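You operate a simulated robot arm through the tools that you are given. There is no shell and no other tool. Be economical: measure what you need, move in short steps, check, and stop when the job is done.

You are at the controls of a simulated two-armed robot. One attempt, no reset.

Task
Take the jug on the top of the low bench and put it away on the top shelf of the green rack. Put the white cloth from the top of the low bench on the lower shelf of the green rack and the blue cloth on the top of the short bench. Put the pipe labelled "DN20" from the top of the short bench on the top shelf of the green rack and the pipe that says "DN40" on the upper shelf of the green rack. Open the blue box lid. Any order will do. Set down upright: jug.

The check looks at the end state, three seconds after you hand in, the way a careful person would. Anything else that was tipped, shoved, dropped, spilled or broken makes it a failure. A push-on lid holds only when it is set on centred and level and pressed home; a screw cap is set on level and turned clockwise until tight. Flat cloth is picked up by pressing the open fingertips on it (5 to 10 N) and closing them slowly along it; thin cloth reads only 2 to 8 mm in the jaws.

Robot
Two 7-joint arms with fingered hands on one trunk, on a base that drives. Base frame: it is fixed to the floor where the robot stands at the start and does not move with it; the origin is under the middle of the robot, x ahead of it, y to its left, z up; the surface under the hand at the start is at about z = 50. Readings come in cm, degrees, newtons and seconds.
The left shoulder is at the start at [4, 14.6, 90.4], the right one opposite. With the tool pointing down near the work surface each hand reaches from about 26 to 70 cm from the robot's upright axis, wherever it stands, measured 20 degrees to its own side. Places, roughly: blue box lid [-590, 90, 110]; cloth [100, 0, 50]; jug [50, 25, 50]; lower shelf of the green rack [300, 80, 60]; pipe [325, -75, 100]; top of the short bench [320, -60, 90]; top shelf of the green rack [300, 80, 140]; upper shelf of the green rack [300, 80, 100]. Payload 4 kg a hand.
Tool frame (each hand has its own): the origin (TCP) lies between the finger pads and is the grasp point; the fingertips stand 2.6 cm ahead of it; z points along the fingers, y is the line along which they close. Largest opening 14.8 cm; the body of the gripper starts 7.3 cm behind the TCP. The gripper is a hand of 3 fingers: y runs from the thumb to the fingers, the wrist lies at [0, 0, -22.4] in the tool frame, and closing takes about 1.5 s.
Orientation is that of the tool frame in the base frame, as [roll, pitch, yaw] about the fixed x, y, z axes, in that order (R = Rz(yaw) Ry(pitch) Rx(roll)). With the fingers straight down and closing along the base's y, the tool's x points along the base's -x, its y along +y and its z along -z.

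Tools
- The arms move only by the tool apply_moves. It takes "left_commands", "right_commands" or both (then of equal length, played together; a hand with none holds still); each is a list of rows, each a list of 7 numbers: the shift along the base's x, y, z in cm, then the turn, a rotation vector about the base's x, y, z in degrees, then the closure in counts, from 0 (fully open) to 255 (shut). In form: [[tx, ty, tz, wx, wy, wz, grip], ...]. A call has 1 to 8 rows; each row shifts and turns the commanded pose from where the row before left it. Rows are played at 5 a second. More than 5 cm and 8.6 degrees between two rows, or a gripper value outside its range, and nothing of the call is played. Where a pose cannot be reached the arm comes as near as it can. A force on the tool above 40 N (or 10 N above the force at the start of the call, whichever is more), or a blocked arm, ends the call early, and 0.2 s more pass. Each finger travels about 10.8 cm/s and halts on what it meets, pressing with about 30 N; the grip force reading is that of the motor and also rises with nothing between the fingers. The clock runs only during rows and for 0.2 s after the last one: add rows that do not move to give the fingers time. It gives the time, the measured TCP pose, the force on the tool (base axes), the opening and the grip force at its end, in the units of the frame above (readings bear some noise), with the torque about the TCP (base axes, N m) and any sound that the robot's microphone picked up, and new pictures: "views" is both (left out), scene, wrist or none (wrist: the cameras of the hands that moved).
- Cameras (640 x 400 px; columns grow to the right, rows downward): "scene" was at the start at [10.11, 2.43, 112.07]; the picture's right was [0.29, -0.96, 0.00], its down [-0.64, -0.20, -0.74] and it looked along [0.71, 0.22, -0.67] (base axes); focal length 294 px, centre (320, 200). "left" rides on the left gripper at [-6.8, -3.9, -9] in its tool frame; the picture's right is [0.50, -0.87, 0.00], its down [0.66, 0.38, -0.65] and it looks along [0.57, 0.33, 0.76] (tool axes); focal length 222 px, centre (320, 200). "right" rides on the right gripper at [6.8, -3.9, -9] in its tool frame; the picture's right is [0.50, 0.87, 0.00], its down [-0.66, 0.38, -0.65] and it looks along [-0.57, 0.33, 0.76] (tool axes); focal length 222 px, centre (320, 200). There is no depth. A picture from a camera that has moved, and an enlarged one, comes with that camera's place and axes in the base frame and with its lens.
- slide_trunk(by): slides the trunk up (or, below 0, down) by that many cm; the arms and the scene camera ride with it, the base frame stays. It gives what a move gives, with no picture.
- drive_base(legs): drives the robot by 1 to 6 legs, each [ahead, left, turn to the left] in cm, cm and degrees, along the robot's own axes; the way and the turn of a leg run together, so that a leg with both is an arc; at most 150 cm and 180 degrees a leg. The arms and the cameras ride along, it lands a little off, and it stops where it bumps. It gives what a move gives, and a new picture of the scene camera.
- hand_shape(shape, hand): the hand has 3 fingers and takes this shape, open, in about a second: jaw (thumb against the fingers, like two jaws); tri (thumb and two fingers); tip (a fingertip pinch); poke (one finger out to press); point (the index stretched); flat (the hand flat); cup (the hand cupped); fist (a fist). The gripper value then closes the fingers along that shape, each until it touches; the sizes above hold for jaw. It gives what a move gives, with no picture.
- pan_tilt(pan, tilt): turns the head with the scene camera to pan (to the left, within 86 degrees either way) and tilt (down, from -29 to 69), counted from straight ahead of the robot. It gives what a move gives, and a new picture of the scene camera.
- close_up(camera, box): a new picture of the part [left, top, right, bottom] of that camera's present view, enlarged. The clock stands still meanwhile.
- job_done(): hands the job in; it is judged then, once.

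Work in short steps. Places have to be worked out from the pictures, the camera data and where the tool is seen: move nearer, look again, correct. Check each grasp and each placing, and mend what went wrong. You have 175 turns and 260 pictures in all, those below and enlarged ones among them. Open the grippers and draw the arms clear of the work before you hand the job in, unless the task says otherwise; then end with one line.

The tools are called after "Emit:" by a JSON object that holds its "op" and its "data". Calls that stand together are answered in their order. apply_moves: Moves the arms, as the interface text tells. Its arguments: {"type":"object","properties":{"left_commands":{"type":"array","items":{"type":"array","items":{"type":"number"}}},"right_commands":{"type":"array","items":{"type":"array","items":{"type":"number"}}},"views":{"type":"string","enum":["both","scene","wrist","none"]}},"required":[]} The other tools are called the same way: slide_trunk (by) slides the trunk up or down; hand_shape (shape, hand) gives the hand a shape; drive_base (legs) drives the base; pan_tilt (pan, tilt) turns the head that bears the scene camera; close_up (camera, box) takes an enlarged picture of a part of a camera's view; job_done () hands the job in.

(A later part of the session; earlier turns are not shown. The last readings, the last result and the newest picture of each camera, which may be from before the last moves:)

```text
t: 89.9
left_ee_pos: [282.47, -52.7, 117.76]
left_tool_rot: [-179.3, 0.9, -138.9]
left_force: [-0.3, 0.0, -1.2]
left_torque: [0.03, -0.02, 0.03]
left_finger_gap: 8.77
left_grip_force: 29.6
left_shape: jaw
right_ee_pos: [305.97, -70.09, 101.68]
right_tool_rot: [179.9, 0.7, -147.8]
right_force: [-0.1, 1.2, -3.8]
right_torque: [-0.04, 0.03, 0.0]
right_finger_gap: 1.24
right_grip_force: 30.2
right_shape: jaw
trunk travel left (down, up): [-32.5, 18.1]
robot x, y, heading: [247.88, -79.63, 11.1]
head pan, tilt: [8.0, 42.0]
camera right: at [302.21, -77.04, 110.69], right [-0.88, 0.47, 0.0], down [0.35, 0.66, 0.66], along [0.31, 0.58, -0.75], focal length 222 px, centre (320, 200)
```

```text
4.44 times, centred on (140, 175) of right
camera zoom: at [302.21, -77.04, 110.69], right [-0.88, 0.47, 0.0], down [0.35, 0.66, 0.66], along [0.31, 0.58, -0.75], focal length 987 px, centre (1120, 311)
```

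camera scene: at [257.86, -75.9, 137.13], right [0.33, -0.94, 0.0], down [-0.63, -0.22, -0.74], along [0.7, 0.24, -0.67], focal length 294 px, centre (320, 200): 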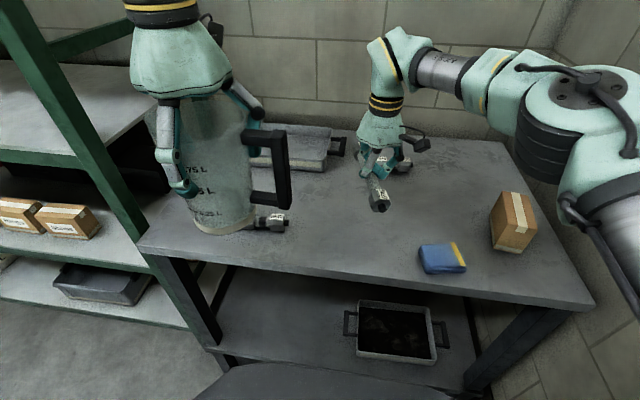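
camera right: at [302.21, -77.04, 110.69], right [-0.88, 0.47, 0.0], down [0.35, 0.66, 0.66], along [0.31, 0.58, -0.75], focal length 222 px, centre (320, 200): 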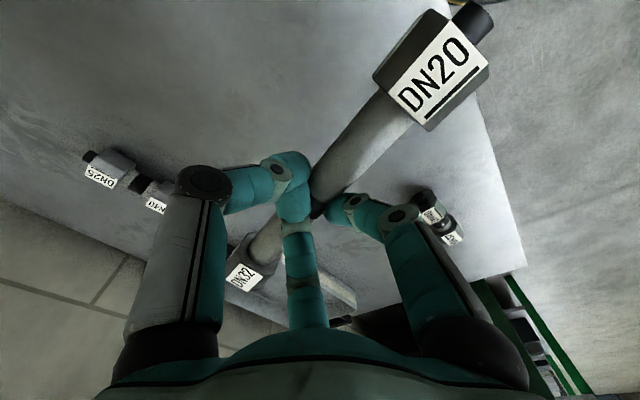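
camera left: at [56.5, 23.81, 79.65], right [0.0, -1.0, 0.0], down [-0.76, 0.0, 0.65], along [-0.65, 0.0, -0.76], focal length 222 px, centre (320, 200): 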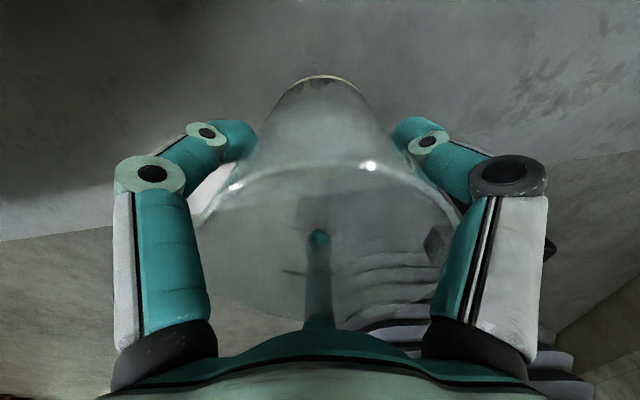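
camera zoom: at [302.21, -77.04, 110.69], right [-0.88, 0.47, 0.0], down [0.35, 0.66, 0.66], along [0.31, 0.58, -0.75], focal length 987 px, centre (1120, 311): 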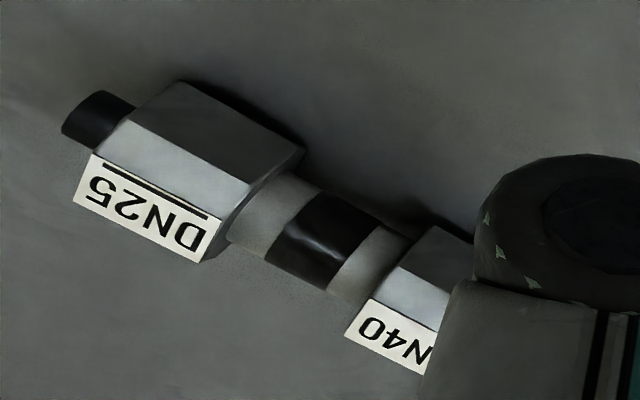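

The underlined plug-end labels name each pipe: DN20 (held), DN40 (near-left one), DN25 (far, stays). Now I back off, shift left in front of the rack, raise the trunk and look at the top shelf.

Emit:
{"op": "drive_base", "data": {"legs": [[-50, 0, 0], [0, 95, 0]]}}

Emit:
{"op": "slide_trunk", "data": {"by": 18}}

Emit:
{"op": "pan_tilt", "data": {"pan": 0, "tilt": 15}}

```text
t: 97.3
left_ee_pos: [215.43, 30.78, 117.58]
left_tool_rot: [-179.3, 0.8, -138.5]
left_force: [-0.1, 0.3, -1.4]
left_torque: [0.02, -0.01, 0.0]
left_finger_gap: 8.77
left_grip_force: 30.0
left_shape: jaw
right_ee_pos: [238.96, 13.2, 101.75]
right_tool_rot: [179.7, 0.5, -147.7]
right_force: [-0.2, 0.3, -3.9]
right_torque: [-0.02, 0.05, -0.01]
right_finger_gap: 1.26
right_grip_force: 30.2
right_shape: jaw
trunk travel left (down, up): [-32.5, 18.1]
robot x, y, heading: [180.51, 4.32, 11.5]
head pan, tilt: [8.0, 42.0]
camera scene: at [190.86, 7.39, 137.12], right [0.33, -0.94, 0.0], down [-0.63, -0.22, -0.74], along [0.7, 0.25, -0.67], focal length 294 px, centre (320, 200)
```

scene: 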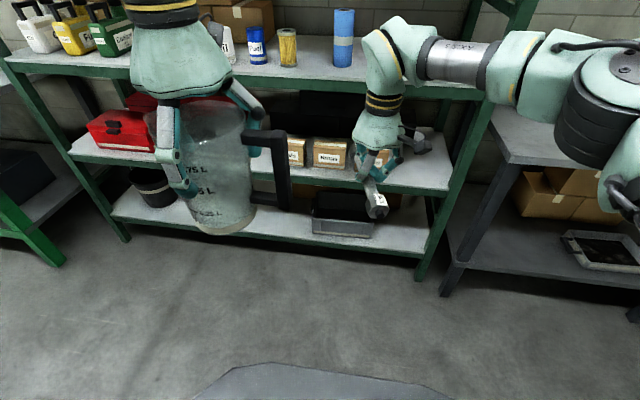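

```text
t: 99.3
left_ee_pos: [215.52, 30.86, 135.89]
left_tool_rot: [-179.3, 0.8, -138.5]
left_force: [-0.3, 0.2, -1.7]
left_torque: [0.04, 0.0, 0.02]
left_finger_gap: 8.78
left_grip_force: 30.2
left_shape: jaw
right_ee_pos: [239.05, 13.33, 119.66]
right_tool_rot: [179.9, 0.6, -147.6]
right_force: [-0.7, 0.4, -3.0]
right_torque: [-0.07, 0.03, 0.0]
right_finger_gap: 1.24
right_grip_force: 30.5
right_shape: jaw
trunk travel left (down, up): [-50.5, 0.1]
robot x, y, heading: [180.89, 4.17, 11.4]
head pan, tilt: [8.0, 42.0]
```

```text
t: 100.2
left_ee_pos: [215.47, 30.82, 135.74]
left_tool_rot: [-179.3, 0.8, -138.6]
left_force: [-0.3, 0.7, -2.1]
left_torque: [0.06, -0.03, 0.04]
left_finger_gap: 8.79
left_grip_force: 30.1
left_shape: jaw
right_ee_pos: [238.97, 13.25, 119.61]
right_tool_rot: [179.8, 0.6, -147.7]
right_force: [0.1, 0.2, -2.7]
right_torque: [-0.04, 0.05, 0.03]
right_finger_gap: 1.26
right_grip_force: 30.4
right_shape: jaw
trunk travel left (down, up): [-50.5, 0.1]
robot x, y, heading: [181.01, 4.36, 11.5]
head pan, tilt: [0.0, 15.0]
camera scene: at [192.14, 6.5, 159.36], right [0.2, -0.98, 0.0], down [-0.26, -0.05, -0.97], along [0.95, 0.19, -0.26], focal length 294 px, centre (320, 200)
```

scene: 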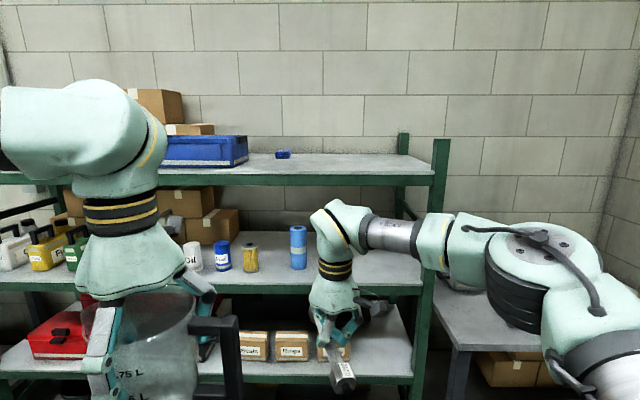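

The right half of the top shelf (z≈141) is free. I test whether the left arm can raise the jug with the hand pointing down, while reaching out some.

Emit:
{"op": "apply_moves", "data": {"left_commands": [[2.5, 0.5, 0, 0, 0, 0, 190], [2.5, 0.5, 1, 0, 0, 0, 190], [2.5, 0.5, 3, 0, 0, 0, 190], [1.5, 0.3, 4, 0, 0, 0, 190], [0, 0, 4, 0, 0, 0, 190], [0, 0, 4, 0, 0, 0, 190], [0, 0, 4, 0, 0, 0, 190]], "views": "scene"}}

```text
t: 101.8
left_ee_pos: [221.47, 32.87, 136.82]
left_tool_rot: [-179.2, 0.9, -138.6]
left_force: [-0.3, 0.1, -1.6]
left_torque: [0.01, -0.02, -0.02]
left_finger_gap: 8.78
left_grip_force: 29.8
left_shape: jaw
left hand out of reach, approached as far as the arm can: row 3, 4, 5, 6, 7
right_ee_pos: [238.92, 13.35, 119.69]
right_tool_rot: [180.0, 0.6, -147.7]
right_force: [0.3, 0.0, -3.7]
right_torque: [-0.02, 0.06, 0.04]
right_finger_gap: 1.26
right_grip_force: 29.8
right_shape: jaw
trunk travel left (down, up): [-50.5, 0.1]
robot x, y, heading: [181.02, 4.42, 11.4]
head pan, tilt: [0.0, 15.0]
camera scene: at [192.11, 6.52, 159.37], right [0.2, -0.98, 0.0], down [-0.25, -0.05, -0.97], along [0.95, 0.19, -0.26], focal length 294 px, centre (320, 200)
```

scene: 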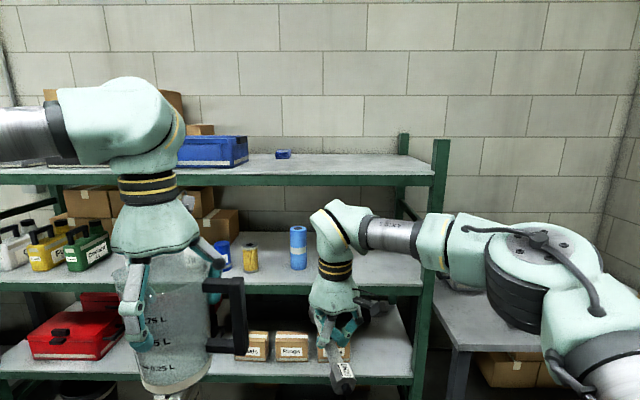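

With the hand pointing down the left arm cannot get above ~z 137, so the jug needs a later regrasp with a horizontal hand. First I shelve the pipe: I retract the left hand with the jug, and turn the right hand to point left (rolling about the pipe's axis, so the pipe stays level).

Emit:
{"op": "apply_moves", "data": {"left_commands": [[-1.5, -0.3, -4, 0, 0, 0, 190], [-1.5, -0.3, -4, 0, 0, 0, 190], [-1.5, -0.3, -4, 0, 0, 0, 190], [-1.5, -0.3, -4, 0, 0, 0, 190], [-1.5, -0.3, -4, 0, 0, 0, 190], [-1.5, -0.3, -4, 0, 0, 0, 190], [-1.5, -0.3, -2, 0, 0, 0, 190], [-1.5, -0.3, 0, 0, 0, 0, 190]], "right_commands": [[0, 0, 2.5, 0, 0, -8, 245], [0, 0, 2.5, 0, 0, -8, 245], [0, -0.5, 2.5, 8.15, 1.58, 0, 245], [0, -0.5, 2.5, 8.15, 1.58, 0, 245], [0, -0.5, 2.5, 8.15, 1.58, 0, 245], [0, -0.5, 2.5, 8.15, 1.58, 0, 245], [0, -0.5, 2.5, 8.15, 1.58, 0, 245], [0, -0.5, 2.5, 8.15, 1.58, 0, 245]], "views": "scene"}}

```text
t: 103.7
left_ee_pos: [209.54, 30.46, 110.82]
left_tool_rot: [-179.3, 0.9, -138.5]
left_force: [0.5, -0.7, -1.5]
left_torque: [0.07, -0.01, 0.02]
left_finger_gap: 8.75
left_grip_force: 29.8
left_shape: jaw
right_ee_pos: [238.92, 10.04, 139.76]
right_tool_rot: [129.9, 4.5, -166.1]
right_force: [-0.5, 0.9, -3.0]
right_torque: [-0.09, 0.04, 0.02]
right_finger_gap: 1.23
right_grip_force: 29.9
right_shape: jaw
trunk travel left (down, up): [-50.5, 0.1]
robot x, y, heading: [180.96, 4.32, 11.5]
head pan, tilt: [0.0, 15.0]
camera scene: at [192.06, 6.39, 159.38], right [0.2, -0.98, 0.0], down [-0.25, -0.05, -0.97], along [0.95, 0.19, -0.26], focal length 294 px, centre (320, 200)
```

scene: 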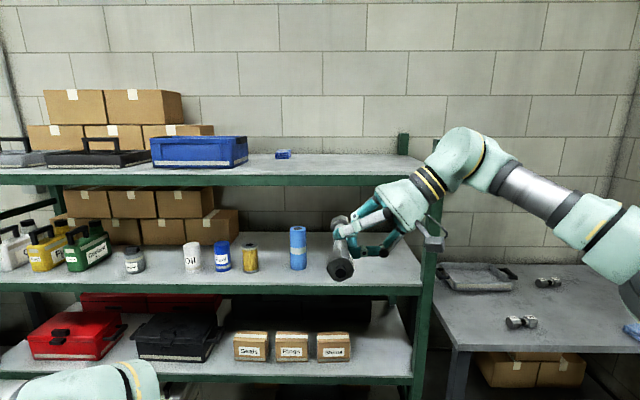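

That works well. I roll a bit further and raise to z≈150.

Emit:
{"op": "apply_moves", "data": {"right_commands": [[0, -0.5, 2.5, 8.15, 1.58, 0, 245], [0, -0.5, 2.5, 8.15, 1.58, 0, 245], [0, -0.5, 2.5, 0, 0, 0, 245], [0, -0.5, 2.5, 0, 0, 0, 245], [0, -0.5, 1, 0, 0, 0, 245]], "views": "both"}}

```text
t: 104.8
left_ee_pos: [209.6, 30.42, 110.8]
left_tool_rot: [-179.4, 0.9, -138.5]
left_force: [-1.0, -0.4, -2.2]
left_torque: [0.01, -0.01, 0.01]
left_finger_gap: 8.76
left_grip_force: 30.1
left_shape: jaw
right_ee_pos: [238.96, 7.71, 150.62]
right_tool_rot: [113.5, 5.1, -167.5]
right_force: [0.0, 1.1, -3.2]
right_torque: [-0.09, 0.06, 0.03]
right_finger_gap: 1.21
right_grip_force: 30.1
right_shape: jaw
trunk travel left (down, up): [-50.5, 0.1]
robot x, y, heading: [180.52, 3.98, 11.5]
head pan, tilt: [0.0, 15.0]
camera scene: at [192.14, 6.39, 159.37], right [0.2, -0.98, 0.0], down [-0.25, -0.05, -0.97], along [0.95, 0.19, -0.26], focal length 294 px, centre (320, 200)
camera right: at [234.57, -3.28, 150.08], right [-0.63, 0.21, 0.75], down [0.68, -0.31, 0.66], along [0.37, 0.93, 0.05], focal length 222 px, centre (320, 200)
```

scene: 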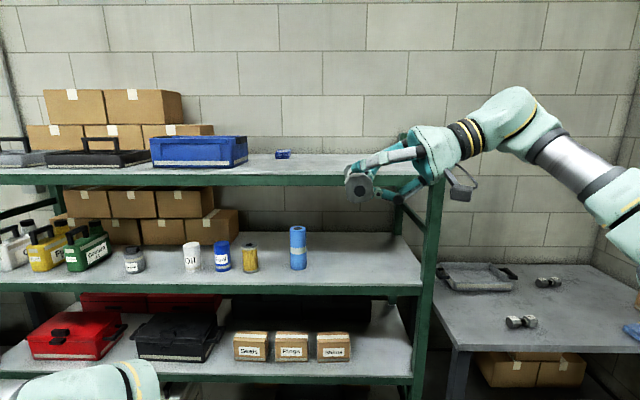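
right: 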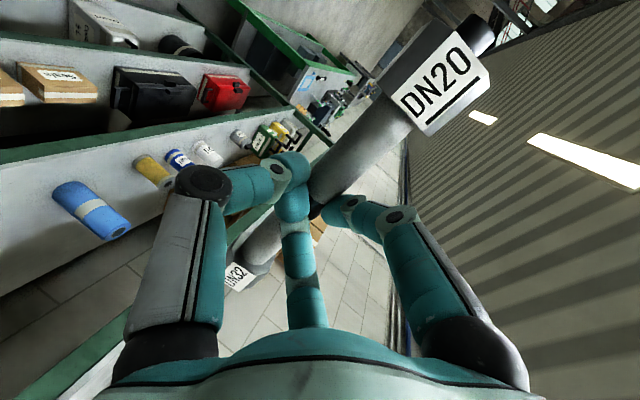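

The right post would be in the way of the forearm, so I yaw the hand -42° (pipe diagonal) to bring the wrist behind rather than beside it.

Emit:
{"op": "apply_moves", "data": {"right_commands": [[0.5, 0.5, 0, 0, 0, -8.5, 245], [0.5, 0.5, 0, 0, 0, -8.5, 245], [0.5, 0.5, 0, 0, 0, -8.5, 245], [0.5, 0.5, 0, 0, 0, -8.5, 245], [0.5, 0.5, 0, 0, 0, -8.5, 245]], "views": "scene"}}

```text
t: 106.0
left_ee_pos: [209.52, 30.7, 110.7]
left_tool_rot: [-179.3, 0.7, -138.6]
left_force: [-0.3, 0.0, -1.8]
left_torque: [0.02, -0.02, -0.03]
left_finger_gap: 8.8
left_grip_force: 29.9
left_shape: jaw
right_ee_pos: [241.28, 10.57, 150.64]
right_tool_rot: [113.7, 5.2, 150.6]
right_force: [0.8, -1.1, -2.0]
right_torque: [-0.09, 0.07, -0.07]
right_finger_gap: 1.15
right_grip_force: 29.5
right_shape: jaw
trunk travel left (down, up): [-50.5, 0.1]
robot x, y, heading: [180.83, 4.04, 11.6]
head pan, tilt: [0.0, 15.0]
camera scene: at [192.13, 6.6, 159.36], right [0.2, -0.98, 0.0], down [-0.25, -0.05, -0.97], along [0.95, 0.19, -0.26], focal length 294 px, centre (320, 200)
```

scene: 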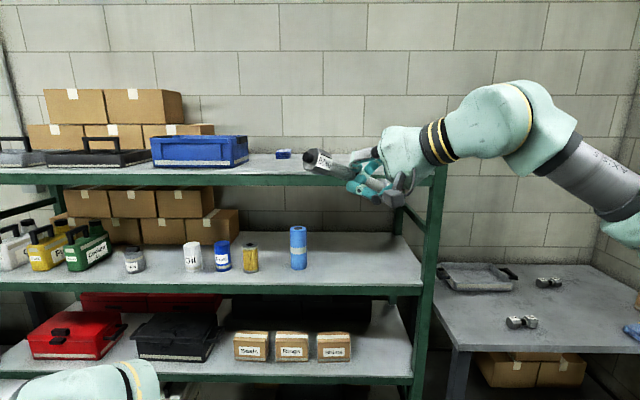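

The wrist and forearm now clear the post. I drive 5 cm left and 58 cm ahead so the pipe comes over the top shelf.

Emit:
{"op": "drive_base", "data": {"legs": [[0, 5, 0], [58, 0, 0]]}}

Emit:
{"op": "pan_tilt", "data": {"pan": -15, "tilt": 22}}

```text
t: 109.9
left_ee_pos: [265.15, 46.74, 110.84]
left_tool_rot: [-179.3, 0.8, -138.6]
left_force: [0.3, -1.0, -1.4]
left_torque: [0.0, -0.03, 0.01]
left_finger_gap: 8.78
left_grip_force: 30.2
left_shape: jaw
right_ee_pos: [296.93, 26.63, 150.52]
right_tool_rot: [113.8, 5.2, 150.6]
right_force: [-1.5, 0.1, 1.3]
right_torque: [-0.07, 0.03, -0.01]
right_finger_gap: 1.04
right_grip_force: 29.8
right_shape: jaw
trunk travel left (down, up): [-50.5, 0.1]
robot x, y, heading: [236.51, 20.57, 11.3]
head pan, tilt: [0.0, 15.0]
camera scene: at [247.65, 22.73, 159.37], right [0.2, -0.98, 0.0], down [-0.25, -0.05, -0.97], along [0.95, 0.19, -0.26], focal length 294 px, centre (320, 200)
```

scene: 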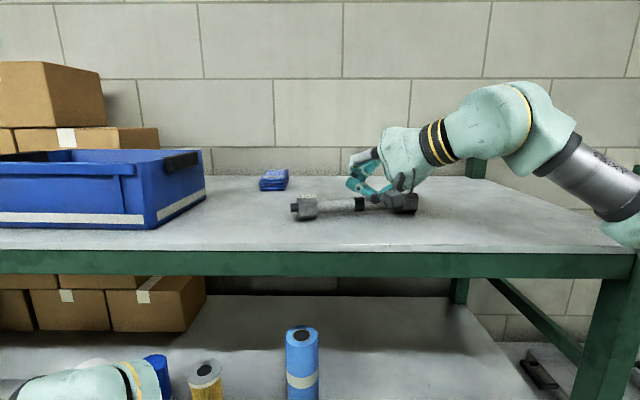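

```text
t: 110.6
left_ee_pos: [265.19, 46.84, 110.81]
left_tool_rot: [-179.3, 0.9, -138.6]
left_force: [0.2, 0.4, -1.4]
left_torque: [0.05, 0.02, -0.02]
left_finger_gap: 8.8
left_grip_force: 29.5
left_shape: jaw
right_ee_pos: [297.1, 26.68, 150.5]
right_tool_rot: [113.8, 5.3, 150.6]
right_force: [-1.3, 0.2, 0.9]
right_torque: [0.0, 0.0, 0.0]
right_finger_gap: 1.04
right_grip_force: 29.9
right_shape: jaw
trunk travel left (down, up): [-50.5, 0.1]
robot x, y, heading: [236.42, 20.42, 11.4]
head pan, tilt: [-15.0, 22.0]
camera scene: at [247.78, 20.32, 158.24], right [-0.06, -1.0, 0.0], down [-0.37, 0.02, -0.93], along [0.93, -0.06, -0.37], focal length 294 px, centre (320, 200)
```

scene: 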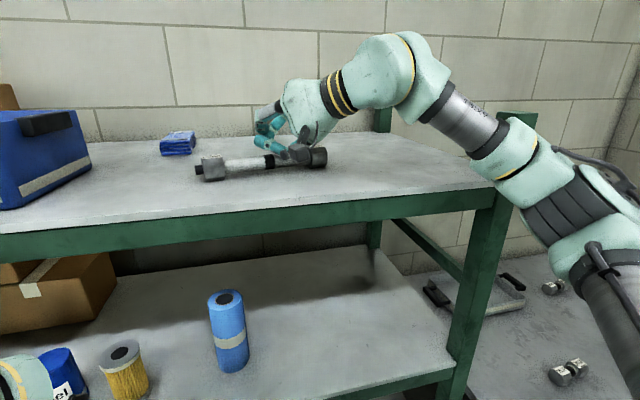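

The force reading changed; the pipe may be touching the shelf or have slipped. I zoom in.

Emit:
{"op": "close_up", "data": {"camera": "scene", "box": [150, 80, 370, 220]}}

Emit:
{"op": "close_up", "data": {"camera": "right", "box": [0, 0, 640, 400]}}

```text
2.86 times, centred on (260, 150) of scene
camera zoom: at [247.78, 20.32, 158.24], right [-0.06, -1.0, 0.0], down [-0.37, 0.02, -0.93], along [0.93, -0.06, -0.37], focal length 841 px, centre (491, 343)
```

zoom: 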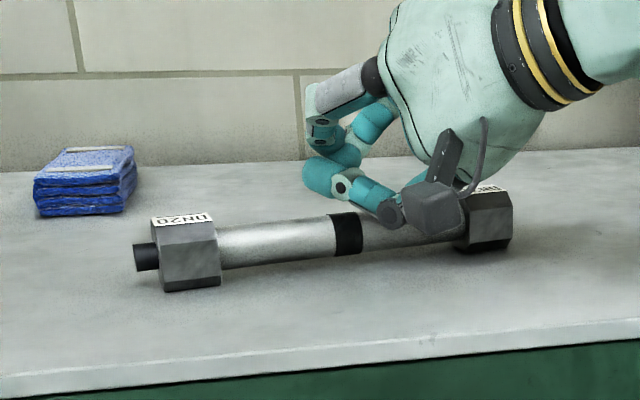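

```text
1.00 times, centred on (320, 200) of right (not enlarged: the box is as wide or as high as the picture)
camera zoom: at [286.28, 21.44, 150.01], right [-0.33, 0.58, 0.74], down [0.3, -0.68, 0.67], along [0.9, 0.44, 0.05], focal length 222 px, centre (320, 200)
```

zoom: 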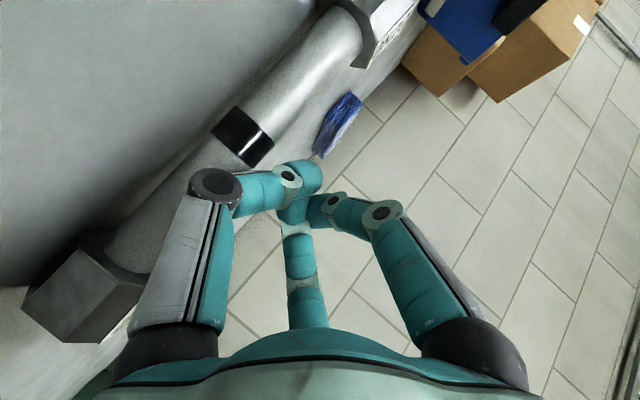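

The pipe already lies flat on the top shelf, well inside the edge (centre ≈ (305, 27)). I lift the right hand slightly and check it stays, then back away.

Emit:
{"op": "apply_moves", "data": {"right_commands": [[-0.3, 0, 1, 0, 0, 0, 245], [-0.5, 0, 1, 0, 0, 0, 245], [-1, -0.2, 1, 0, 0, 0, 245], [-2, -0.4, 1, 0, 0, 0, 245]], "views": "scene"}}

```text
t: 111.6
left_ee_pos: [265.07, 46.81, 110.8]
left_tool_rot: [-179.4, 0.9, -138.7]
left_force: [0.3, -0.2, -2.9]
left_torque: [0.0, 0.03, 0.01]
left_finger_gap: 8.77
left_grip_force: 30.1
left_shape: jaw
right_ee_pos: [293.18, 26.08, 154.57]
right_tool_rot: [113.7, 5.3, 150.6]
right_force: [0.3, 0.1, -0.1]
right_torque: [-0.02, -0.01, -0.01]
right_finger_gap: 1.03
right_grip_force: 29.7
right_shape: jaw
trunk travel left (down, up): [-50.5, 0.1]
robot x, y, heading: [236.49, 20.23, 11.0]
head pan, tilt: [-15.0, 22.0]
camera scene: at [247.74, 20.31, 158.24], right [-0.06, -1.0, 0.0], down [-0.37, 0.02, -0.93], along [0.93, -0.06, -0.37], focal length 294 px, centre (320, 200)
```

scene: 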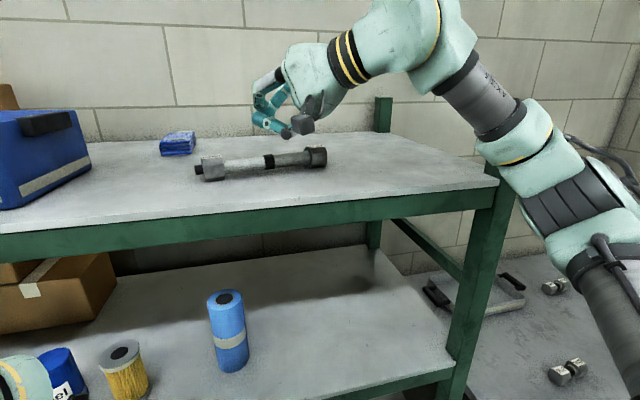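

DN20 is done. Now I back off, move right to the short bench for the DN40 pipe and lower the trunk.

Emit:
{"op": "drive_base", "data": {"legs": [[-50, 0, 0], [0, -70, 0]]}}

Emit:
{"op": "slide_trunk", "data": {"by": -18}}

Emit:
{"op": "apply_moves", "data": {"left_commands": [[0, 0, 2, 0, 0, 0, 190], [0, 0, 3, 0, 0, 0, 190], [0, 0, 3, 0, 0, 0, 190], [0, 0, 3, 0, 0, 0, 190], [0, 0, 3, 0, 0, 0, 190], [0, 0, 2, 0, 0, 0, 190], [0, 0, 0, 0, 0, 0, 190], [0, 0, 0, 0, 0, 0, 190]], "right_commands": [[0, 0, -1, 0, 0, 8.5, 200], [0, 0, -1, 0, 0, 8.5, 90], [0, 0, -1, 0, 0, 8.5, 60], [0, 0, -1, 0, 0, 8.5, 60], [0, -0.5, -1, 0, 0, 8.5, 60], [0, -0.5, -1, -8.15, -1.58, 0, 60], [0, -0.5, -1, -8.15, -1.58, 0, 60], [0, -0.5, -1, -8.15, -1.58, 0, 60]], "views": "none"}}

Emit:
{"op": "apply_moves", "data": {"right_commands": [[0, 0, -1, -8.15, -1.58, 0, 60], [0, 0, -1, -8.15, -1.58, 0, 60], [0, 0, -1, -8.15, -1.58, 0, 60], [0, 0, -2, -8.15, -1.58, 0, 60], [0, 0, -2, -8.15, -1.58, 0, 60], [0, 0, -2, 0, 0, 8, 60], [0, 0, -2, 0, 0, 8, 60]], "views": "none"}}

Emit:
{"op": "pan_tilt", "data": {"pan": 0, "tilt": 30}}

```text
t: 118.0
left_ee_pos: [229.75, -31.01, 110.88]
left_tool_rot: [-179.3, 0.9, -138.7]
left_force: [0.2, -0.1, -1.9]
left_torque: [0.06, -0.01, 0.01]
left_finger_gap: 8.77
left_grip_force: 29.3
left_shape: jaw
right_ee_pos: [257.89, -51.55, 154.54]
right_tool_rot: [113.8, 5.3, 150.5]
right_force: [0.6, 0.7, 0.2]
right_torque: [-0.03, -0.01, -0.03]
right_finger_gap: 1.01
right_grip_force: 30.2
right_shape: jaw
trunk travel left (down, up): [-50.5, 0.1]
robot x, y, heading: [200.81, -57.19, 11.5]
head pan, tilt: [-15.0, 22.0]
camera scene: at [212.45, -57.25, 158.24], right [-0.06, -1.0, 0.0], down [-0.37, 0.02, -0.93], along [0.93, -0.06, -0.37], focal length 294 px, centre (320, 200)
```

scene: 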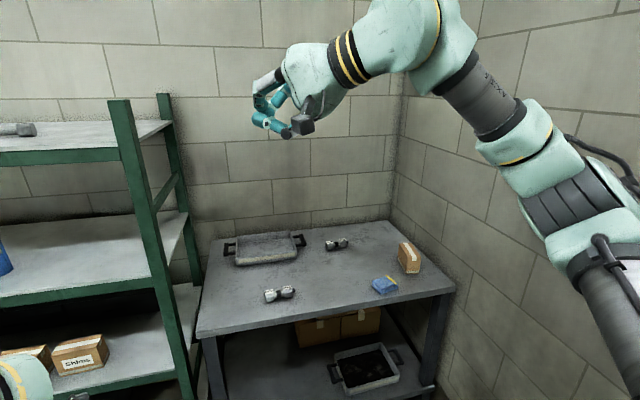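

```text
t: 120.0
left_ee_pos: [229.91, -31.06, 92.73]
left_tool_rot: [-179.3, 0.8, -138.6]
left_force: [0.7, 0.0, -1.6]
left_torque: [0.06, 0.05, -0.04]
left_finger_gap: 8.76
left_grip_force: 30.2
left_shape: jaw
right_ee_pos: [257.9, -51.8, 136.44]
right_tool_rot: [113.8, 5.2, 150.6]
right_force: [-0.8, -0.1, -0.2]
right_torque: [0.0, -0.02, -0.01]
right_finger_gap: 1.03
right_grip_force: 29.5
right_shape: jaw
trunk travel left (down, up): [-32.5, 18.1]
robot x, y, heading: [201.1, -57.13, 11.3]
head pan, tilt: [-15.0, 22.0]
```

```text
t: 121.8
left_ee_pos: [229.93, -30.93, 108.79]
left_tool_rot: [-179.2, 0.8, -138.7]
left_force: [0.8, -0.1, -1.6]
left_torque: [0.03, 0.03, 0.0]
left_finger_gap: 8.79
left_grip_force: 30.3
left_shape: jaw
right_ee_pos: [257.93, -53.69, 128.52]
right_tool_rot: [138.7, 3.8, -164.9]
right_force: [0.3, -0.8, 0.5]
right_torque: [-0.03, 0.0, -0.03]
right_finger_gap: 11.28
right_grip_force: 0.1
right_shape: jaw
trunk travel left (down, up): [-32.5, 18.1]
robot x, y, heading: [201.23, -57.36, 11.1]
head pan, tilt: [-15.0, 22.0]
```

```text
t: 123.4
left_ee_pos: [229.99, -31.0, 108.72]
left_tool_rot: [-179.2, 0.9, -138.7]
left_force: [0.1, -0.7, -1.0]
left_torque: [0.04, 0.01, 0.03]
left_finger_gap: 8.78
left_grip_force: 29.9
left_shape: jaw
right_ee_pos: [258.02, -53.62, 117.35]
right_tool_rot: [-179.9, 0.3, -147.3]
right_force: [0.0, -0.6, 0.0]
right_torque: [0.01, 0.0, -0.01]
right_finger_gap: 11.29
right_grip_force: 0.1
right_shape: jaw
trunk travel left (down, up): [-32.5, 18.1]
robot x, y, heading: [201.06, -57.29, 11.3]
head pan, tilt: [-15.0, 22.0]
```

```text
t: 124.2
left_ee_pos: [229.9, -31.05, 108.71]
left_tool_rot: [-179.4, 0.8, -138.7]
left_force: [-0.6, -0.3, -1.2]
left_torque: [0.03, -0.03, -0.02]
left_finger_gap: 8.74
left_grip_force: 30.0
left_shape: jaw
right_ee_pos: [257.9, -53.7, 117.47]
right_tool_rot: [-179.8, 0.2, -147.5]
right_force: [0.0, -0.9, -0.4]
right_torque: [-0.02, -0.01, -0.03]
right_finger_gap: 11.28
right_grip_force: 0.1
right_shape: jaw
trunk travel left (down, up): [-32.5, 18.1]
robot x, y, heading: [200.89, -57.31, 11.5]
head pan, tilt: [0.0, 30.0]
camera scene: at [212.07, -55.04, 138.96], right [0.2, -0.98, 0.0], down [-0.49, -0.1, -0.87], along [0.85, 0.17, -0.5], focal length 294 px, centre (320, 200)
```

scene: 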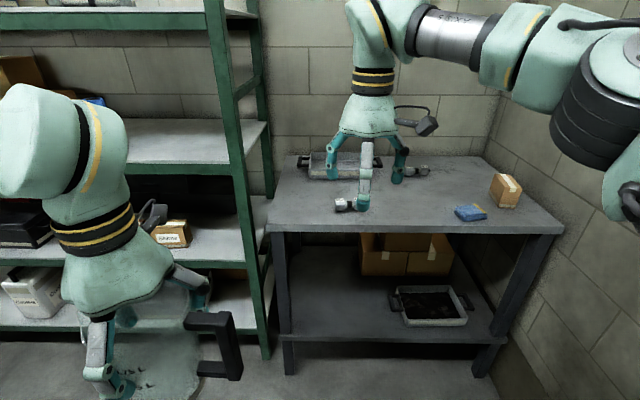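

Drive ahead 43 cm so that the right hand is over the DN40 pipe, and look.

Emit:
{"op": "drive_base", "data": {"legs": [[43, 0, 0]]}}

Emit:
{"op": "apply_moves", "data": {"right_commands": [[0, -0.5, -3, 0, 0, 0, 60], [0, -0.5, -3, 0, 0, 0, 60], [0, -0.5, -3, 0, 0, 0, 60], [0, -0.5, -3, 0, 0, 0, 60]], "views": "wrist"}}

```text
t: 126.8
left_ee_pos: [272.03, -22.5, 108.62]
left_tool_rot: [-179.4, 0.9, -138.7]
left_force: [-0.4, 0.4, -1.5]
left_torque: [0.03, 0.0, 0.02]
left_finger_gap: 8.74
left_grip_force: 29.7
left_shape: jaw
right_ee_pos: [300.08, -45.09, 117.55]
right_tool_rot: [-179.9, 0.2, -147.2]
right_force: [-0.2, 0.0, -0.5]
right_torque: [-0.02, 0.01, -0.02]
right_finger_gap: 11.3
right_grip_force: 0.1
right_shape: jaw
trunk travel left (down, up): [-32.5, 18.1]
robot x, y, heading: [243.3, -48.67, 11.5]
head pan, tilt: [0.0, 30.0]
camera scene: at [254.24, -46.58, 138.96], right [0.2, -0.98, 0.0], down [-0.49, -0.1, -0.87], along [0.85, 0.17, -0.5], focal length 294 px, centre (320, 200)
```

scene: 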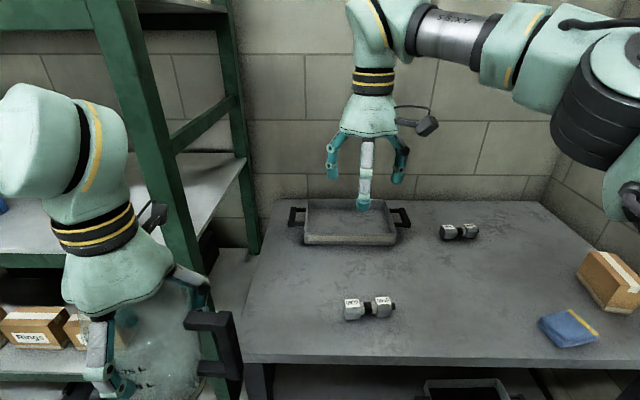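

```text
t: 127.8
left_ee_pos: [272.08, -22.56, 108.71]
left_tool_rot: [-179.4, 1.0, -138.5]
left_force: [-0.9, 0.2, -2.1]
left_torque: [0.02, -0.01, -0.01]
left_finger_gap: 8.78
left_grip_force: 30.4
left_shape: jaw
right_ee_pos: [300.2, -47.07, 105.47]
right_tool_rot: [180.0, 0.2, -147.2]
right_force: [0.0, 0.2, -0.9]
right_torque: [0.0, -0.02, -0.02]
right_finger_gap: 11.29
right_grip_force: 0.0
right_shape: jaw
trunk travel left (down, up): [-32.5, 18.1]
robot x, y, heading: [243.54, -49.34, 11.3]
head pan, tilt: [0.0, 30.0]
camera right: at [296.53, -54.01, 114.5], right [-0.89, 0.46, 0.0], down [0.34, 0.67, 0.66], along [0.3, 0.58, -0.75], focal length 222 px, centre (320, 200)
```

right: 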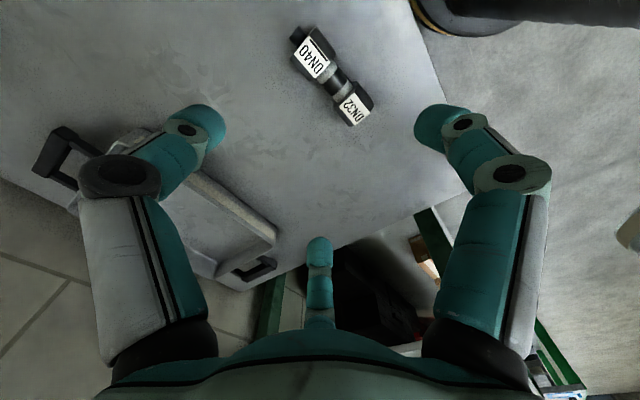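

The DN40 pipe centre is at (297.8, -48), axis ~101°. I rotate +8°, centre and lower to z≈92.

Emit:
{"op": "apply_moves", "data": {"right_commands": [[-0.8, -0.3, -2, 0, 0, 4, 60], [-0.8, -0.3, -2, 0, 0, 4, 60], [-0.8, -0.3, -2.5, 0, 0, 0, 60], [0, 0, -2.5, 0, 0, 0, 80], [0, 0, -2.5, 0, 0, 0, 90], [0, 0, -1.5, 0, 0, 0, 100]], "views": "wrist"}}

```text
t: 129.2
left_ee_pos: [272.02, -22.59, 108.74]
left_tool_rot: [-179.2, 0.8, -138.5]
left_force: [-0.2, -0.4, -1.1]
left_torque: [0.06, 0.0, -0.02]
left_finger_gap: 8.78
left_grip_force: 30.2
left_shape: jaw
right_ee_pos: [297.76, -47.93, 92.47]
right_tool_rot: [-179.9, 0.2, -139.2]
right_force: [-0.1, -1.2, 0.1]
right_torque: [0.02, 0.02, 0.01]
right_finger_gap: 9.04
right_grip_force: 0.1
right_shape: jaw
trunk travel left (down, up): [-32.5, 18.1]
robot x, y, heading: [243.66, -49.19, 11.3]
head pan, tilt: [0.0, 30.0]
camera right: at [295.11, -55.23, 101.54], right [-0.94, 0.33, 0.0], down [0.25, 0.71, 0.66], along [0.22, 0.62, -0.76], focal length 222 px, centre (320, 200)
```

right: 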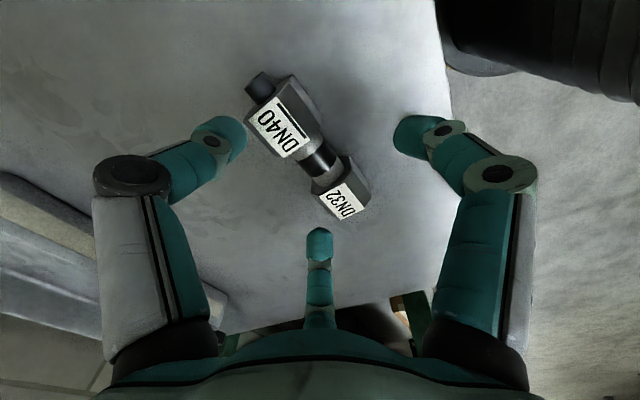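

Well centred. I lower to ≈89.7 and close slowly.

Emit:
{"op": "apply_moves", "data": {"right_commands": [[0, 0, -1.5, 0, 0, 0, 110], [0, 0, -1.2, 0, 0, 0, 120], [0, 0, 0, 0, 0, 0, 145], [0, 0, 0, 0, 0, 0, 170], [0, 0, 0, 0, 0, 0, 195], [0, 0, 0, 0, 0, 0, 220], [0, 0, 0, 0, 0, 0, 245], [0, 0, 0, 0, 0, 0, 245]], "views": "wrist"}}

```text
t: 129.7
left_ee_pos: [272.05, -22.65, 108.81]
left_tool_rot: [-179.3, 0.9, -138.7]
left_force: [0.2, -0.9, -2.4]
left_torque: [0.04, 0.02, -0.01]
left_finger_gap: 8.74
left_grip_force: 30.2
left_shape: jaw
right_ee_pos: [298.22, -47.82, 91.72]
right_tool_rot: [-179.5, 1.6, -139.6]
right_force: [1.3, -2.9, 21.4]
right_torque: [-0.89, -0.66, -0.08]
right_finger_gap: 8.02
right_grip_force: 0.2
right_shape: jaw
trunk travel left (down, up): [-32.5, 18.1]
robot x, y, heading: [243.32, -48.56, 11.3]
head pan, tilt: [0.0, 30.0]
stopped in row 2 (right hand): the force on the tool passed its limit at 46 N (the readings are from after the stop); the commanded pose is now the measured one
camera right: at [295.25, -55.26, 100.6], right [-0.94, 0.33, -0.02], down [0.23, 0.71, 0.67], along [0.24, 0.63, -0.74], focal length 222 px, centre (320, 200)
```

right: 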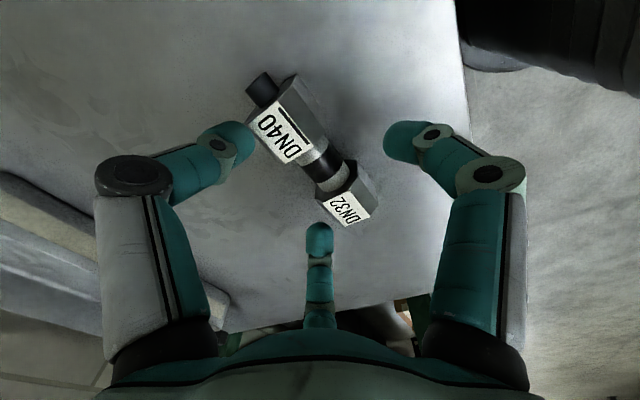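

A fingertip seems to have touched the nut's edge. I raise 2 cm, level, open wider, and look again.

Emit:
{"op": "apply_moves", "data": {"right_commands": [[0, 0, 1, 0, 0, 0, 80], [-0.4, -0.1, 1, -0.6, -1, 0, 40], [0, 0, 0, 0, 0, 0, 40]], "views": "wrist"}}

```text
t: 130.5
left_ee_pos: [272.18, -22.44, 108.72]
left_tool_rot: [-179.3, 0.8, -138.7]
left_force: [0.1, 0.3, -2.4]
left_torque: [0.02, 0.01, 0.02]
left_finger_gap: 8.74
left_grip_force: 30.0
left_shape: jaw
right_ee_pos: [297.7, -48.03, 93.21]
right_tool_rot: [-178.6, 1.3, -139.2]
right_force: [0.2, 0.6, 0.0]
right_torque: [-0.02, -0.03, 0.03]
right_finger_gap: 12.45
right_grip_force: 0.2
right_shape: jaw
trunk travel left (down, up): [-32.5, 18.1]
robot x, y, heading: [243.04, -48.54, 11.5]
head pan, tilt: [0.0, 30.0]
camera right: at [294.78, -55.24, 102.25], right [-0.94, 0.33, -0.03], down [0.23, 0.72, 0.66], along [0.24, 0.61, -0.75], focal length 222 px, centre (320, 200)
```

right: 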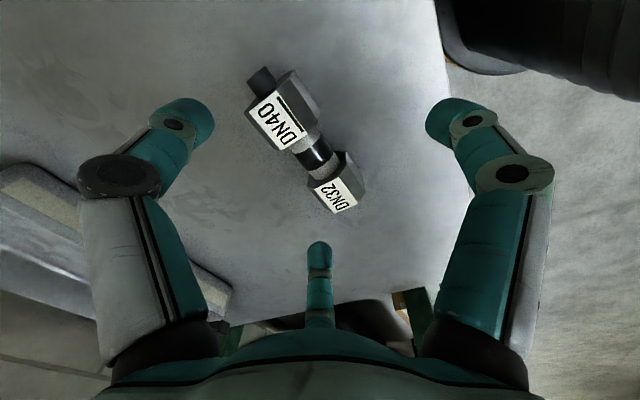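

Pipe unmoved. I level the hand (+1.9° about y), lower with fingers wide, then close.

Emit:
{"op": "apply_moves", "data": {"right_commands": [[0.1, 0.1, -1.2, 0, 1.9, 0, 40], [0, 0, -1.2, 0, 0, 0, 40], [0, 0, -0.7, 0, 0, 0, 50], [0, 0, 0, 0, 0, 0, 90], [0, 0, 0, 0, 0, 0, 130], [0, 0, 0, 0, 0, 0, 170], [0, 0, 0, 0, 0, 0, 210], [0, 0, 0, 0, 0, 0, 245]], "views": "wrist"}}

```text
t: 132.3
left_ee_pos: [272.1, -22.49, 108.87]
left_tool_rot: [-179.4, 0.9, -138.7]
left_force: [-0.4, -0.7, -0.3]
left_torque: [0.01, 0.02, 0.02]
left_finger_gap: 8.74
left_grip_force: 30.0
left_shape: jaw
right_ee_pos: [297.98, -47.9, 90.31]
right_tool_rot: [-179.8, 0.1, -139.4]
right_force: [0.9, -1.3, 1.8]
right_torque: [-0.11, 0.02, 0.05]
right_finger_gap: 1.35
right_grip_force: 29.6
right_shape: jaw
trunk travel left (down, up): [-32.5, 18.1]
robot x, y, heading: [243.16, -48.81, 11.4]
head pan, tilt: [0.0, 30.0]
camera right: at [295.18, -55.12, 99.3], right [-0.94, 0.33, 0.0], down [0.25, 0.72, 0.65], along [0.22, 0.62, -0.76], focal length 222 px, centre (320, 200)
```

right: 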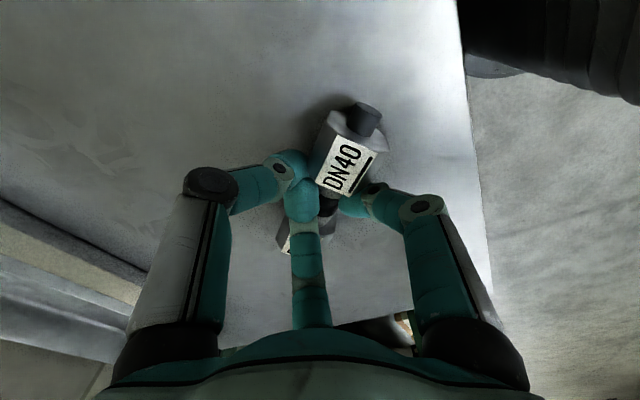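

It locked onto the bar between the nuts, turned ~60°. The grip is near the fingertips, so I open briefly, go 0.8 cm lower and regrip.

Emit:
{"op": "apply_moves", "data": {"right_commands": [[0, 0, 0, 0, 0, 0, 190], [0, 0, -0.4, 0, 0, 0, 190], [0, 0, -0.4, 0, 0, 0, 190], [0, 0, 0, 0, 0, 0, 215], [0, 0, 0, 0, 0, 0, 245], [0, 0, 0, 0, 0, 0, 245]], "views": "none"}}

Emit:
{"op": "apply_moves", "data": {"right_commands": [[0, 0, 0.5, 0, 0, 0, 255], [0, 0, 1, 0, 0, 0, 255], [0, 0, 2, 0, 0, 0, 255], [0, 0, 3, 0, 0, 0, 255], [0, 0, 3, 0, 0, 0, 255]], "views": "both"}}

```text
t: 133.7
left_ee_pos: [272.13, -22.56, 108.7]
left_tool_rot: [-179.3, 1.0, -138.7]
left_force: [-0.1, 0.5, -1.5]
left_torque: [0.0, -0.01, -0.03]
left_finger_gap: 8.74
left_grip_force: 30.4
left_shape: jaw
right_ee_pos: [297.89, -47.79, 89.4]
right_tool_rot: [-179.8, 0.0, -139.3]
right_force: [-0.2, -0.8, 0.4]
right_torque: [-0.02, 0.07, 0.03]
right_finger_gap: 2.47
right_grip_force: 29.6
right_shape: jaw
trunk travel left (down, up): [-32.5, 18.1]
robot x, y, heading: [243.19, -48.99, 11.1]
head pan, tilt: [0.0, 30.0]
```

```text
t: 134.9
left_ee_pos: [272.05, -22.42, 108.62]
left_tool_rot: [-179.3, 0.9, -138.6]
left_force: [0.5, 0.8, -1.2]
left_torque: [0.03, -0.02, -0.02]
left_finger_gap: 8.76
left_grip_force: 30.2
left_shape: jaw
right_ee_pos: [297.88, -47.82, 98.97]
right_tool_rot: [-179.9, 0.0, -139.2]
right_force: [-0.3, 0.2, -2.4]
right_torque: [-0.01, -0.03, -0.03]
right_finger_gap: 2.42
right_grip_force: 30.4
right_shape: jaw
trunk travel left (down, up): [-32.5, 18.1]
robot x, y, heading: [243.31, -48.8, 11.5]
head pan, tilt: [0.0, 30.0]
camera scene: at [254.29, -46.56, 138.96], right [0.2, -0.98, 0.0], down [-0.49, -0.1, -0.87], along [0.85, 0.17, -0.5], focal length 294 px, centre (320, 200)
camera right: at [295.15, -55.13, 107.99], right [-0.94, 0.33, 0.0], down [0.25, 0.72, 0.65], along [0.22, 0.61, -0.76], focal length 222 px, centre (320, 200)
```

scene: 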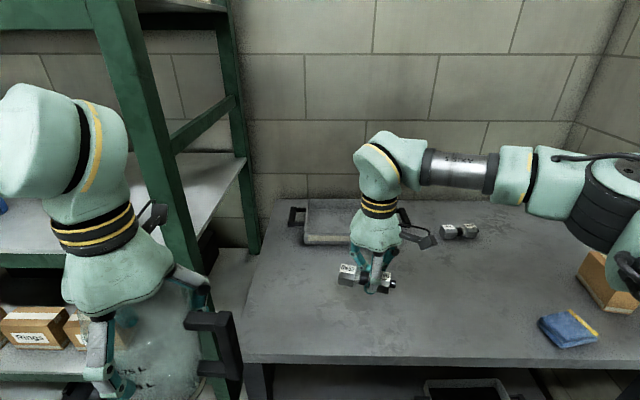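
right: 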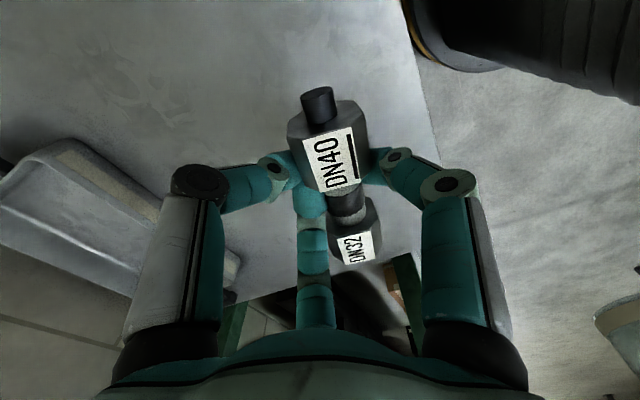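

DN40 pipe is firmly held (2.4 N, gap 2.4 cm). I raise it, back off and move left in front of the rack.

Emit:
{"op": "apply_moves", "data": {"right_commands": [[0, 0, 3, 0, 0, 4, 255], [0, 0, 3, 0, 0, 8, 255], [0, 0, 3, 0, 0, 8, 255], [0, 0, 2, 0, 0, 8, 255]], "views": "none"}}

Emit:
{"op": "drive_base", "data": {"legs": [[-40, 0, 0], [0, 54, 0]]}}

Emit:
{"op": "apply_moves", "data": {"right_commands": [[0, 0, 0, 1.6, -8.2, 0, 255], [0, 0, 0, 1.6, -8.2, 0, 255], [0, 0, 0, 1.6, -8.2, 0, 255], [0, 0, 0, 1.6, -8.2, 0, 255], [0, 0, 0, 1.6, -8.2, 0, 255], [0, 0, 0, 1.6, -8.2, 0, 255]], "views": "both"}}

```text
t: 135.9
left_ee_pos: [272.03, -22.52, 108.62]
left_tool_rot: [-179.3, 0.9, -138.6]
left_force: [0.1, 0.5, -1.4]
left_torque: [0.03, -0.04, -0.02]
left_finger_gap: 8.75
left_grip_force: 29.9
left_shape: jaw
right_ee_pos: [297.9, -47.75, 109.87]
right_tool_rot: [-179.8, 0.0, -111.2]
right_force: [0.5, 0.3, -2.8]
right_torque: [0.01, -0.04, 0.02]
right_finger_gap: 2.38
right_grip_force: 29.8
right_shape: jaw
trunk travel left (down, up): [-32.5, 18.1]
robot x, y, heading: [243.49, -48.7, 11.5]
head pan, tilt: [0.0, 30.0]
```

```text
t: 141.1
left_ee_pos: [222.54, 22.42, 108.68]
left_tool_rot: [-179.3, 0.9, -138.7]
left_force: [-0.5, -0.4, -1.3]
left_torque: [-0.01, 0.02, 0.02]
left_finger_gap: 8.76
left_grip_force: 30.2
left_shape: jaw
right_ee_pos: [248.36, -3.02, 109.93]
right_tool_rot: [-179.9, 0.1, -111.4]
right_force: [0.6, 0.0, -2.1]
right_torque: [-0.01, -0.03, -0.03]
right_finger_gap: 2.43
right_grip_force: 30.3
right_shape: jaw
trunk travel left (down, up): [-32.5, 18.1]
robot x, y, heading: [193.71, -3.99, 11.3]
head pan, tilt: [0.0, 30.0]
camera scene: at [204.68, -1.71, 138.95], right [0.2, -0.98, 0.0], down [-0.49, -0.1, -0.87], along [0.85, 0.17, -0.5], focal length 294 px, centre (320, 200)
```

scene: 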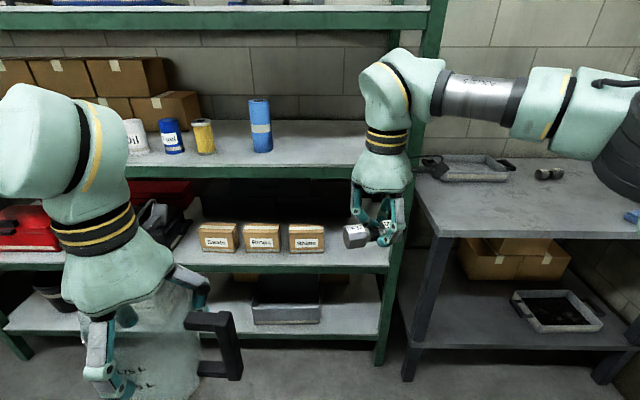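

```text
t: 142.5
left_ee_pos: [222.46, 22.33, 108.72]
left_tool_rot: [-179.3, 0.7, -138.7]
left_force: [0.3, -0.2, -1.4]
left_torque: [0.02, -0.01, -0.01]
left_finger_gap: 8.76
left_grip_force: 30.1
left_shape: jaw
right_ee_pos: [248.18, -3.04, 109.85]
right_tool_rot: [-134.5, 24.4, -101.0]
right_force: [0.3, 0.8, -2.5]
right_torque: [-0.03, 0.01, 0.0]
right_finger_gap: 2.39
right_grip_force: 30.7
right_shape: jaw
trunk travel left (down, up): [-32.5, 18.1]
robot x, y, heading: [193.64, -3.7, 11.3]
head pan, tilt: [0.0, 30.0]
camera scene: at [204.67, -1.66, 138.95], right [0.2, -0.98, 0.0], down [-0.49, -0.1, -0.87], along [0.85, 0.17, -0.5], focal length 294 px, centre (320, 200)
camera right: at [242.6, -11.97, 115.42], right [-0.63, -0.08, -0.77], down [-0.62, 0.65, 0.44], along [0.46, 0.76, -0.46], focal length 222 px, centre (320, 200)
```

scene: 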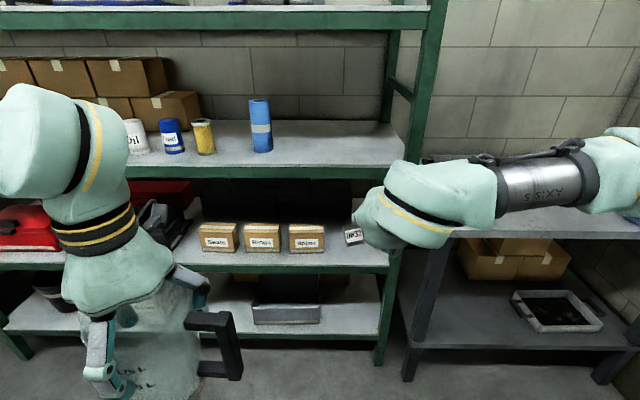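
right: 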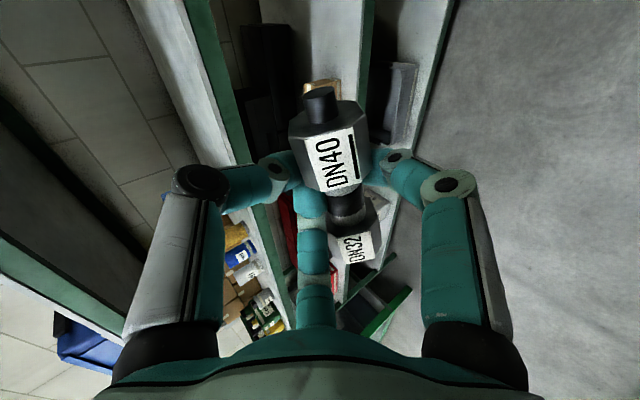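

Pitched 50° with the pipe level. I pitch 16° more, then drive 8 cm left and look before entering.

Emit:
{"op": "apply_moves", "data": {"right_commands": [[0, 0, 0.5, 1.6, -8.2, 0, 255], [0, 0, 0.5, 1.6, -8.2, 0, 255]], "views": "none"}}

Emit:
{"op": "drive_base", "data": {"legs": [[0, 8, 0], [28, 0, 0]]}}

Emit:
{"op": "pan_tilt", "data": {"pan": -15, "tilt": 35}}

```text
t: 143.1
left_ee_pos: [222.03, 23.05, 108.73]
left_tool_rot: [-178.9, 0.8, -138.6]
left_force: [-0.8, -0.2, -1.9]
left_torque: [0.01, -0.03, 0.02]
left_finger_gap: 8.75
left_grip_force: 30.0
left_shape: jaw
right_ee_pos: [247.54, -1.43, 111.17]
right_tool_rot: [-117.6, 28.8, -92.6]
right_force: [-0.8, 1.3, -2.1]
right_torque: [-0.05, 0.04, -0.05]
right_finger_gap: 2.29
right_grip_force: 30.0
right_shape: jaw
right hand out of reach, approached as far as the arm can: row 2
trunk travel left (down, up): [-32.5, 18.1]
robot x, y, heading: [193.15, -3.63, 11.2]
head pan, tilt: [0.0, 30.0]
```

```text
t: 145.7
left_ee_pos: [247.86, 35.45, 108.82]
left_tool_rot: [-179.3, 0.9, -138.9]
left_force: [-0.5, -0.3, -1.9]
left_torque: [0.04, 0.01, -0.04]
left_finger_gap: 8.77
left_grip_force: 29.9
left_shape: jaw
right_ee_pos: [273.42, 10.79, 110.91]
right_tool_rot: [-118.1, 29.2, -93.2]
right_force: [0.7, -0.5, -2.2]
right_torque: [0.0, -0.01, -0.01]
right_finger_gap: 2.34
right_grip_force: 30.4
right_shape: jaw
trunk travel left (down, up): [-32.5, 18.1]
robot x, y, heading: [219.25, 9.16, 11.1]
head pan, tilt: [0.0, 30.0]
camera scene: at [230.06, 11.57, 138.97], right [0.19, -0.98, 0.0], down [-0.49, -0.1, -0.87], along [0.85, 0.17, -0.5], focal length 294 px, centre (320, 200)
```

scene: 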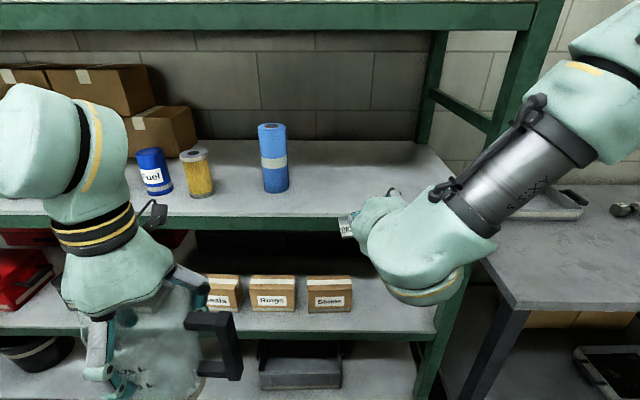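

```text
t: 146.5
left_ee_pos: [248.09, 35.52, 108.79]
left_tool_rot: [-179.5, 0.7, -138.9]
left_force: [-0.1, 0.2, -1.4]
left_torque: [0.03, 0.02, -0.01]
left_finger_gap: 8.75
left_grip_force: 29.8
left_shape: jaw
right_ee_pos: [273.56, 10.88, 110.93]
right_tool_rot: [-118.1, 29.3, -93.3]
right_force: [0.2, -0.4, -3.3]
right_torque: [0.0, 0.03, 0.0]
right_finger_gap: 2.32
right_grip_force: 29.2
right_shape: jaw
trunk travel left (down, up): [-32.5, 18.1]
robot x, y, heading: [218.94, 9.37, 11.2]
head pan, tilt: [-15.0, 35.0]
camera scene: at [230.15, 9.29, 138.17], right [-0.07, -1.0, 0.0], down [-0.57, 0.04, -0.82], along [0.82, -0.05, -0.57], focal length 294 px, centre (320, 200)
```

scene: 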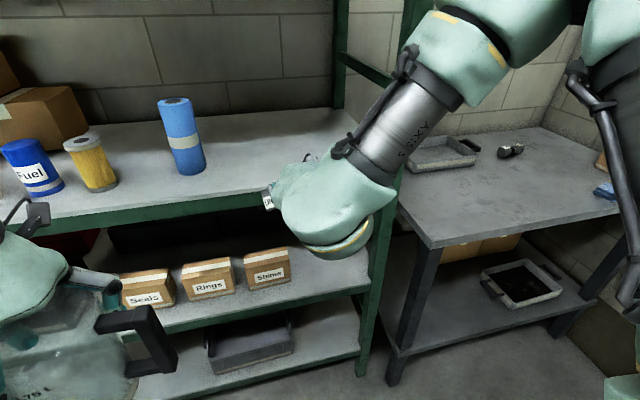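

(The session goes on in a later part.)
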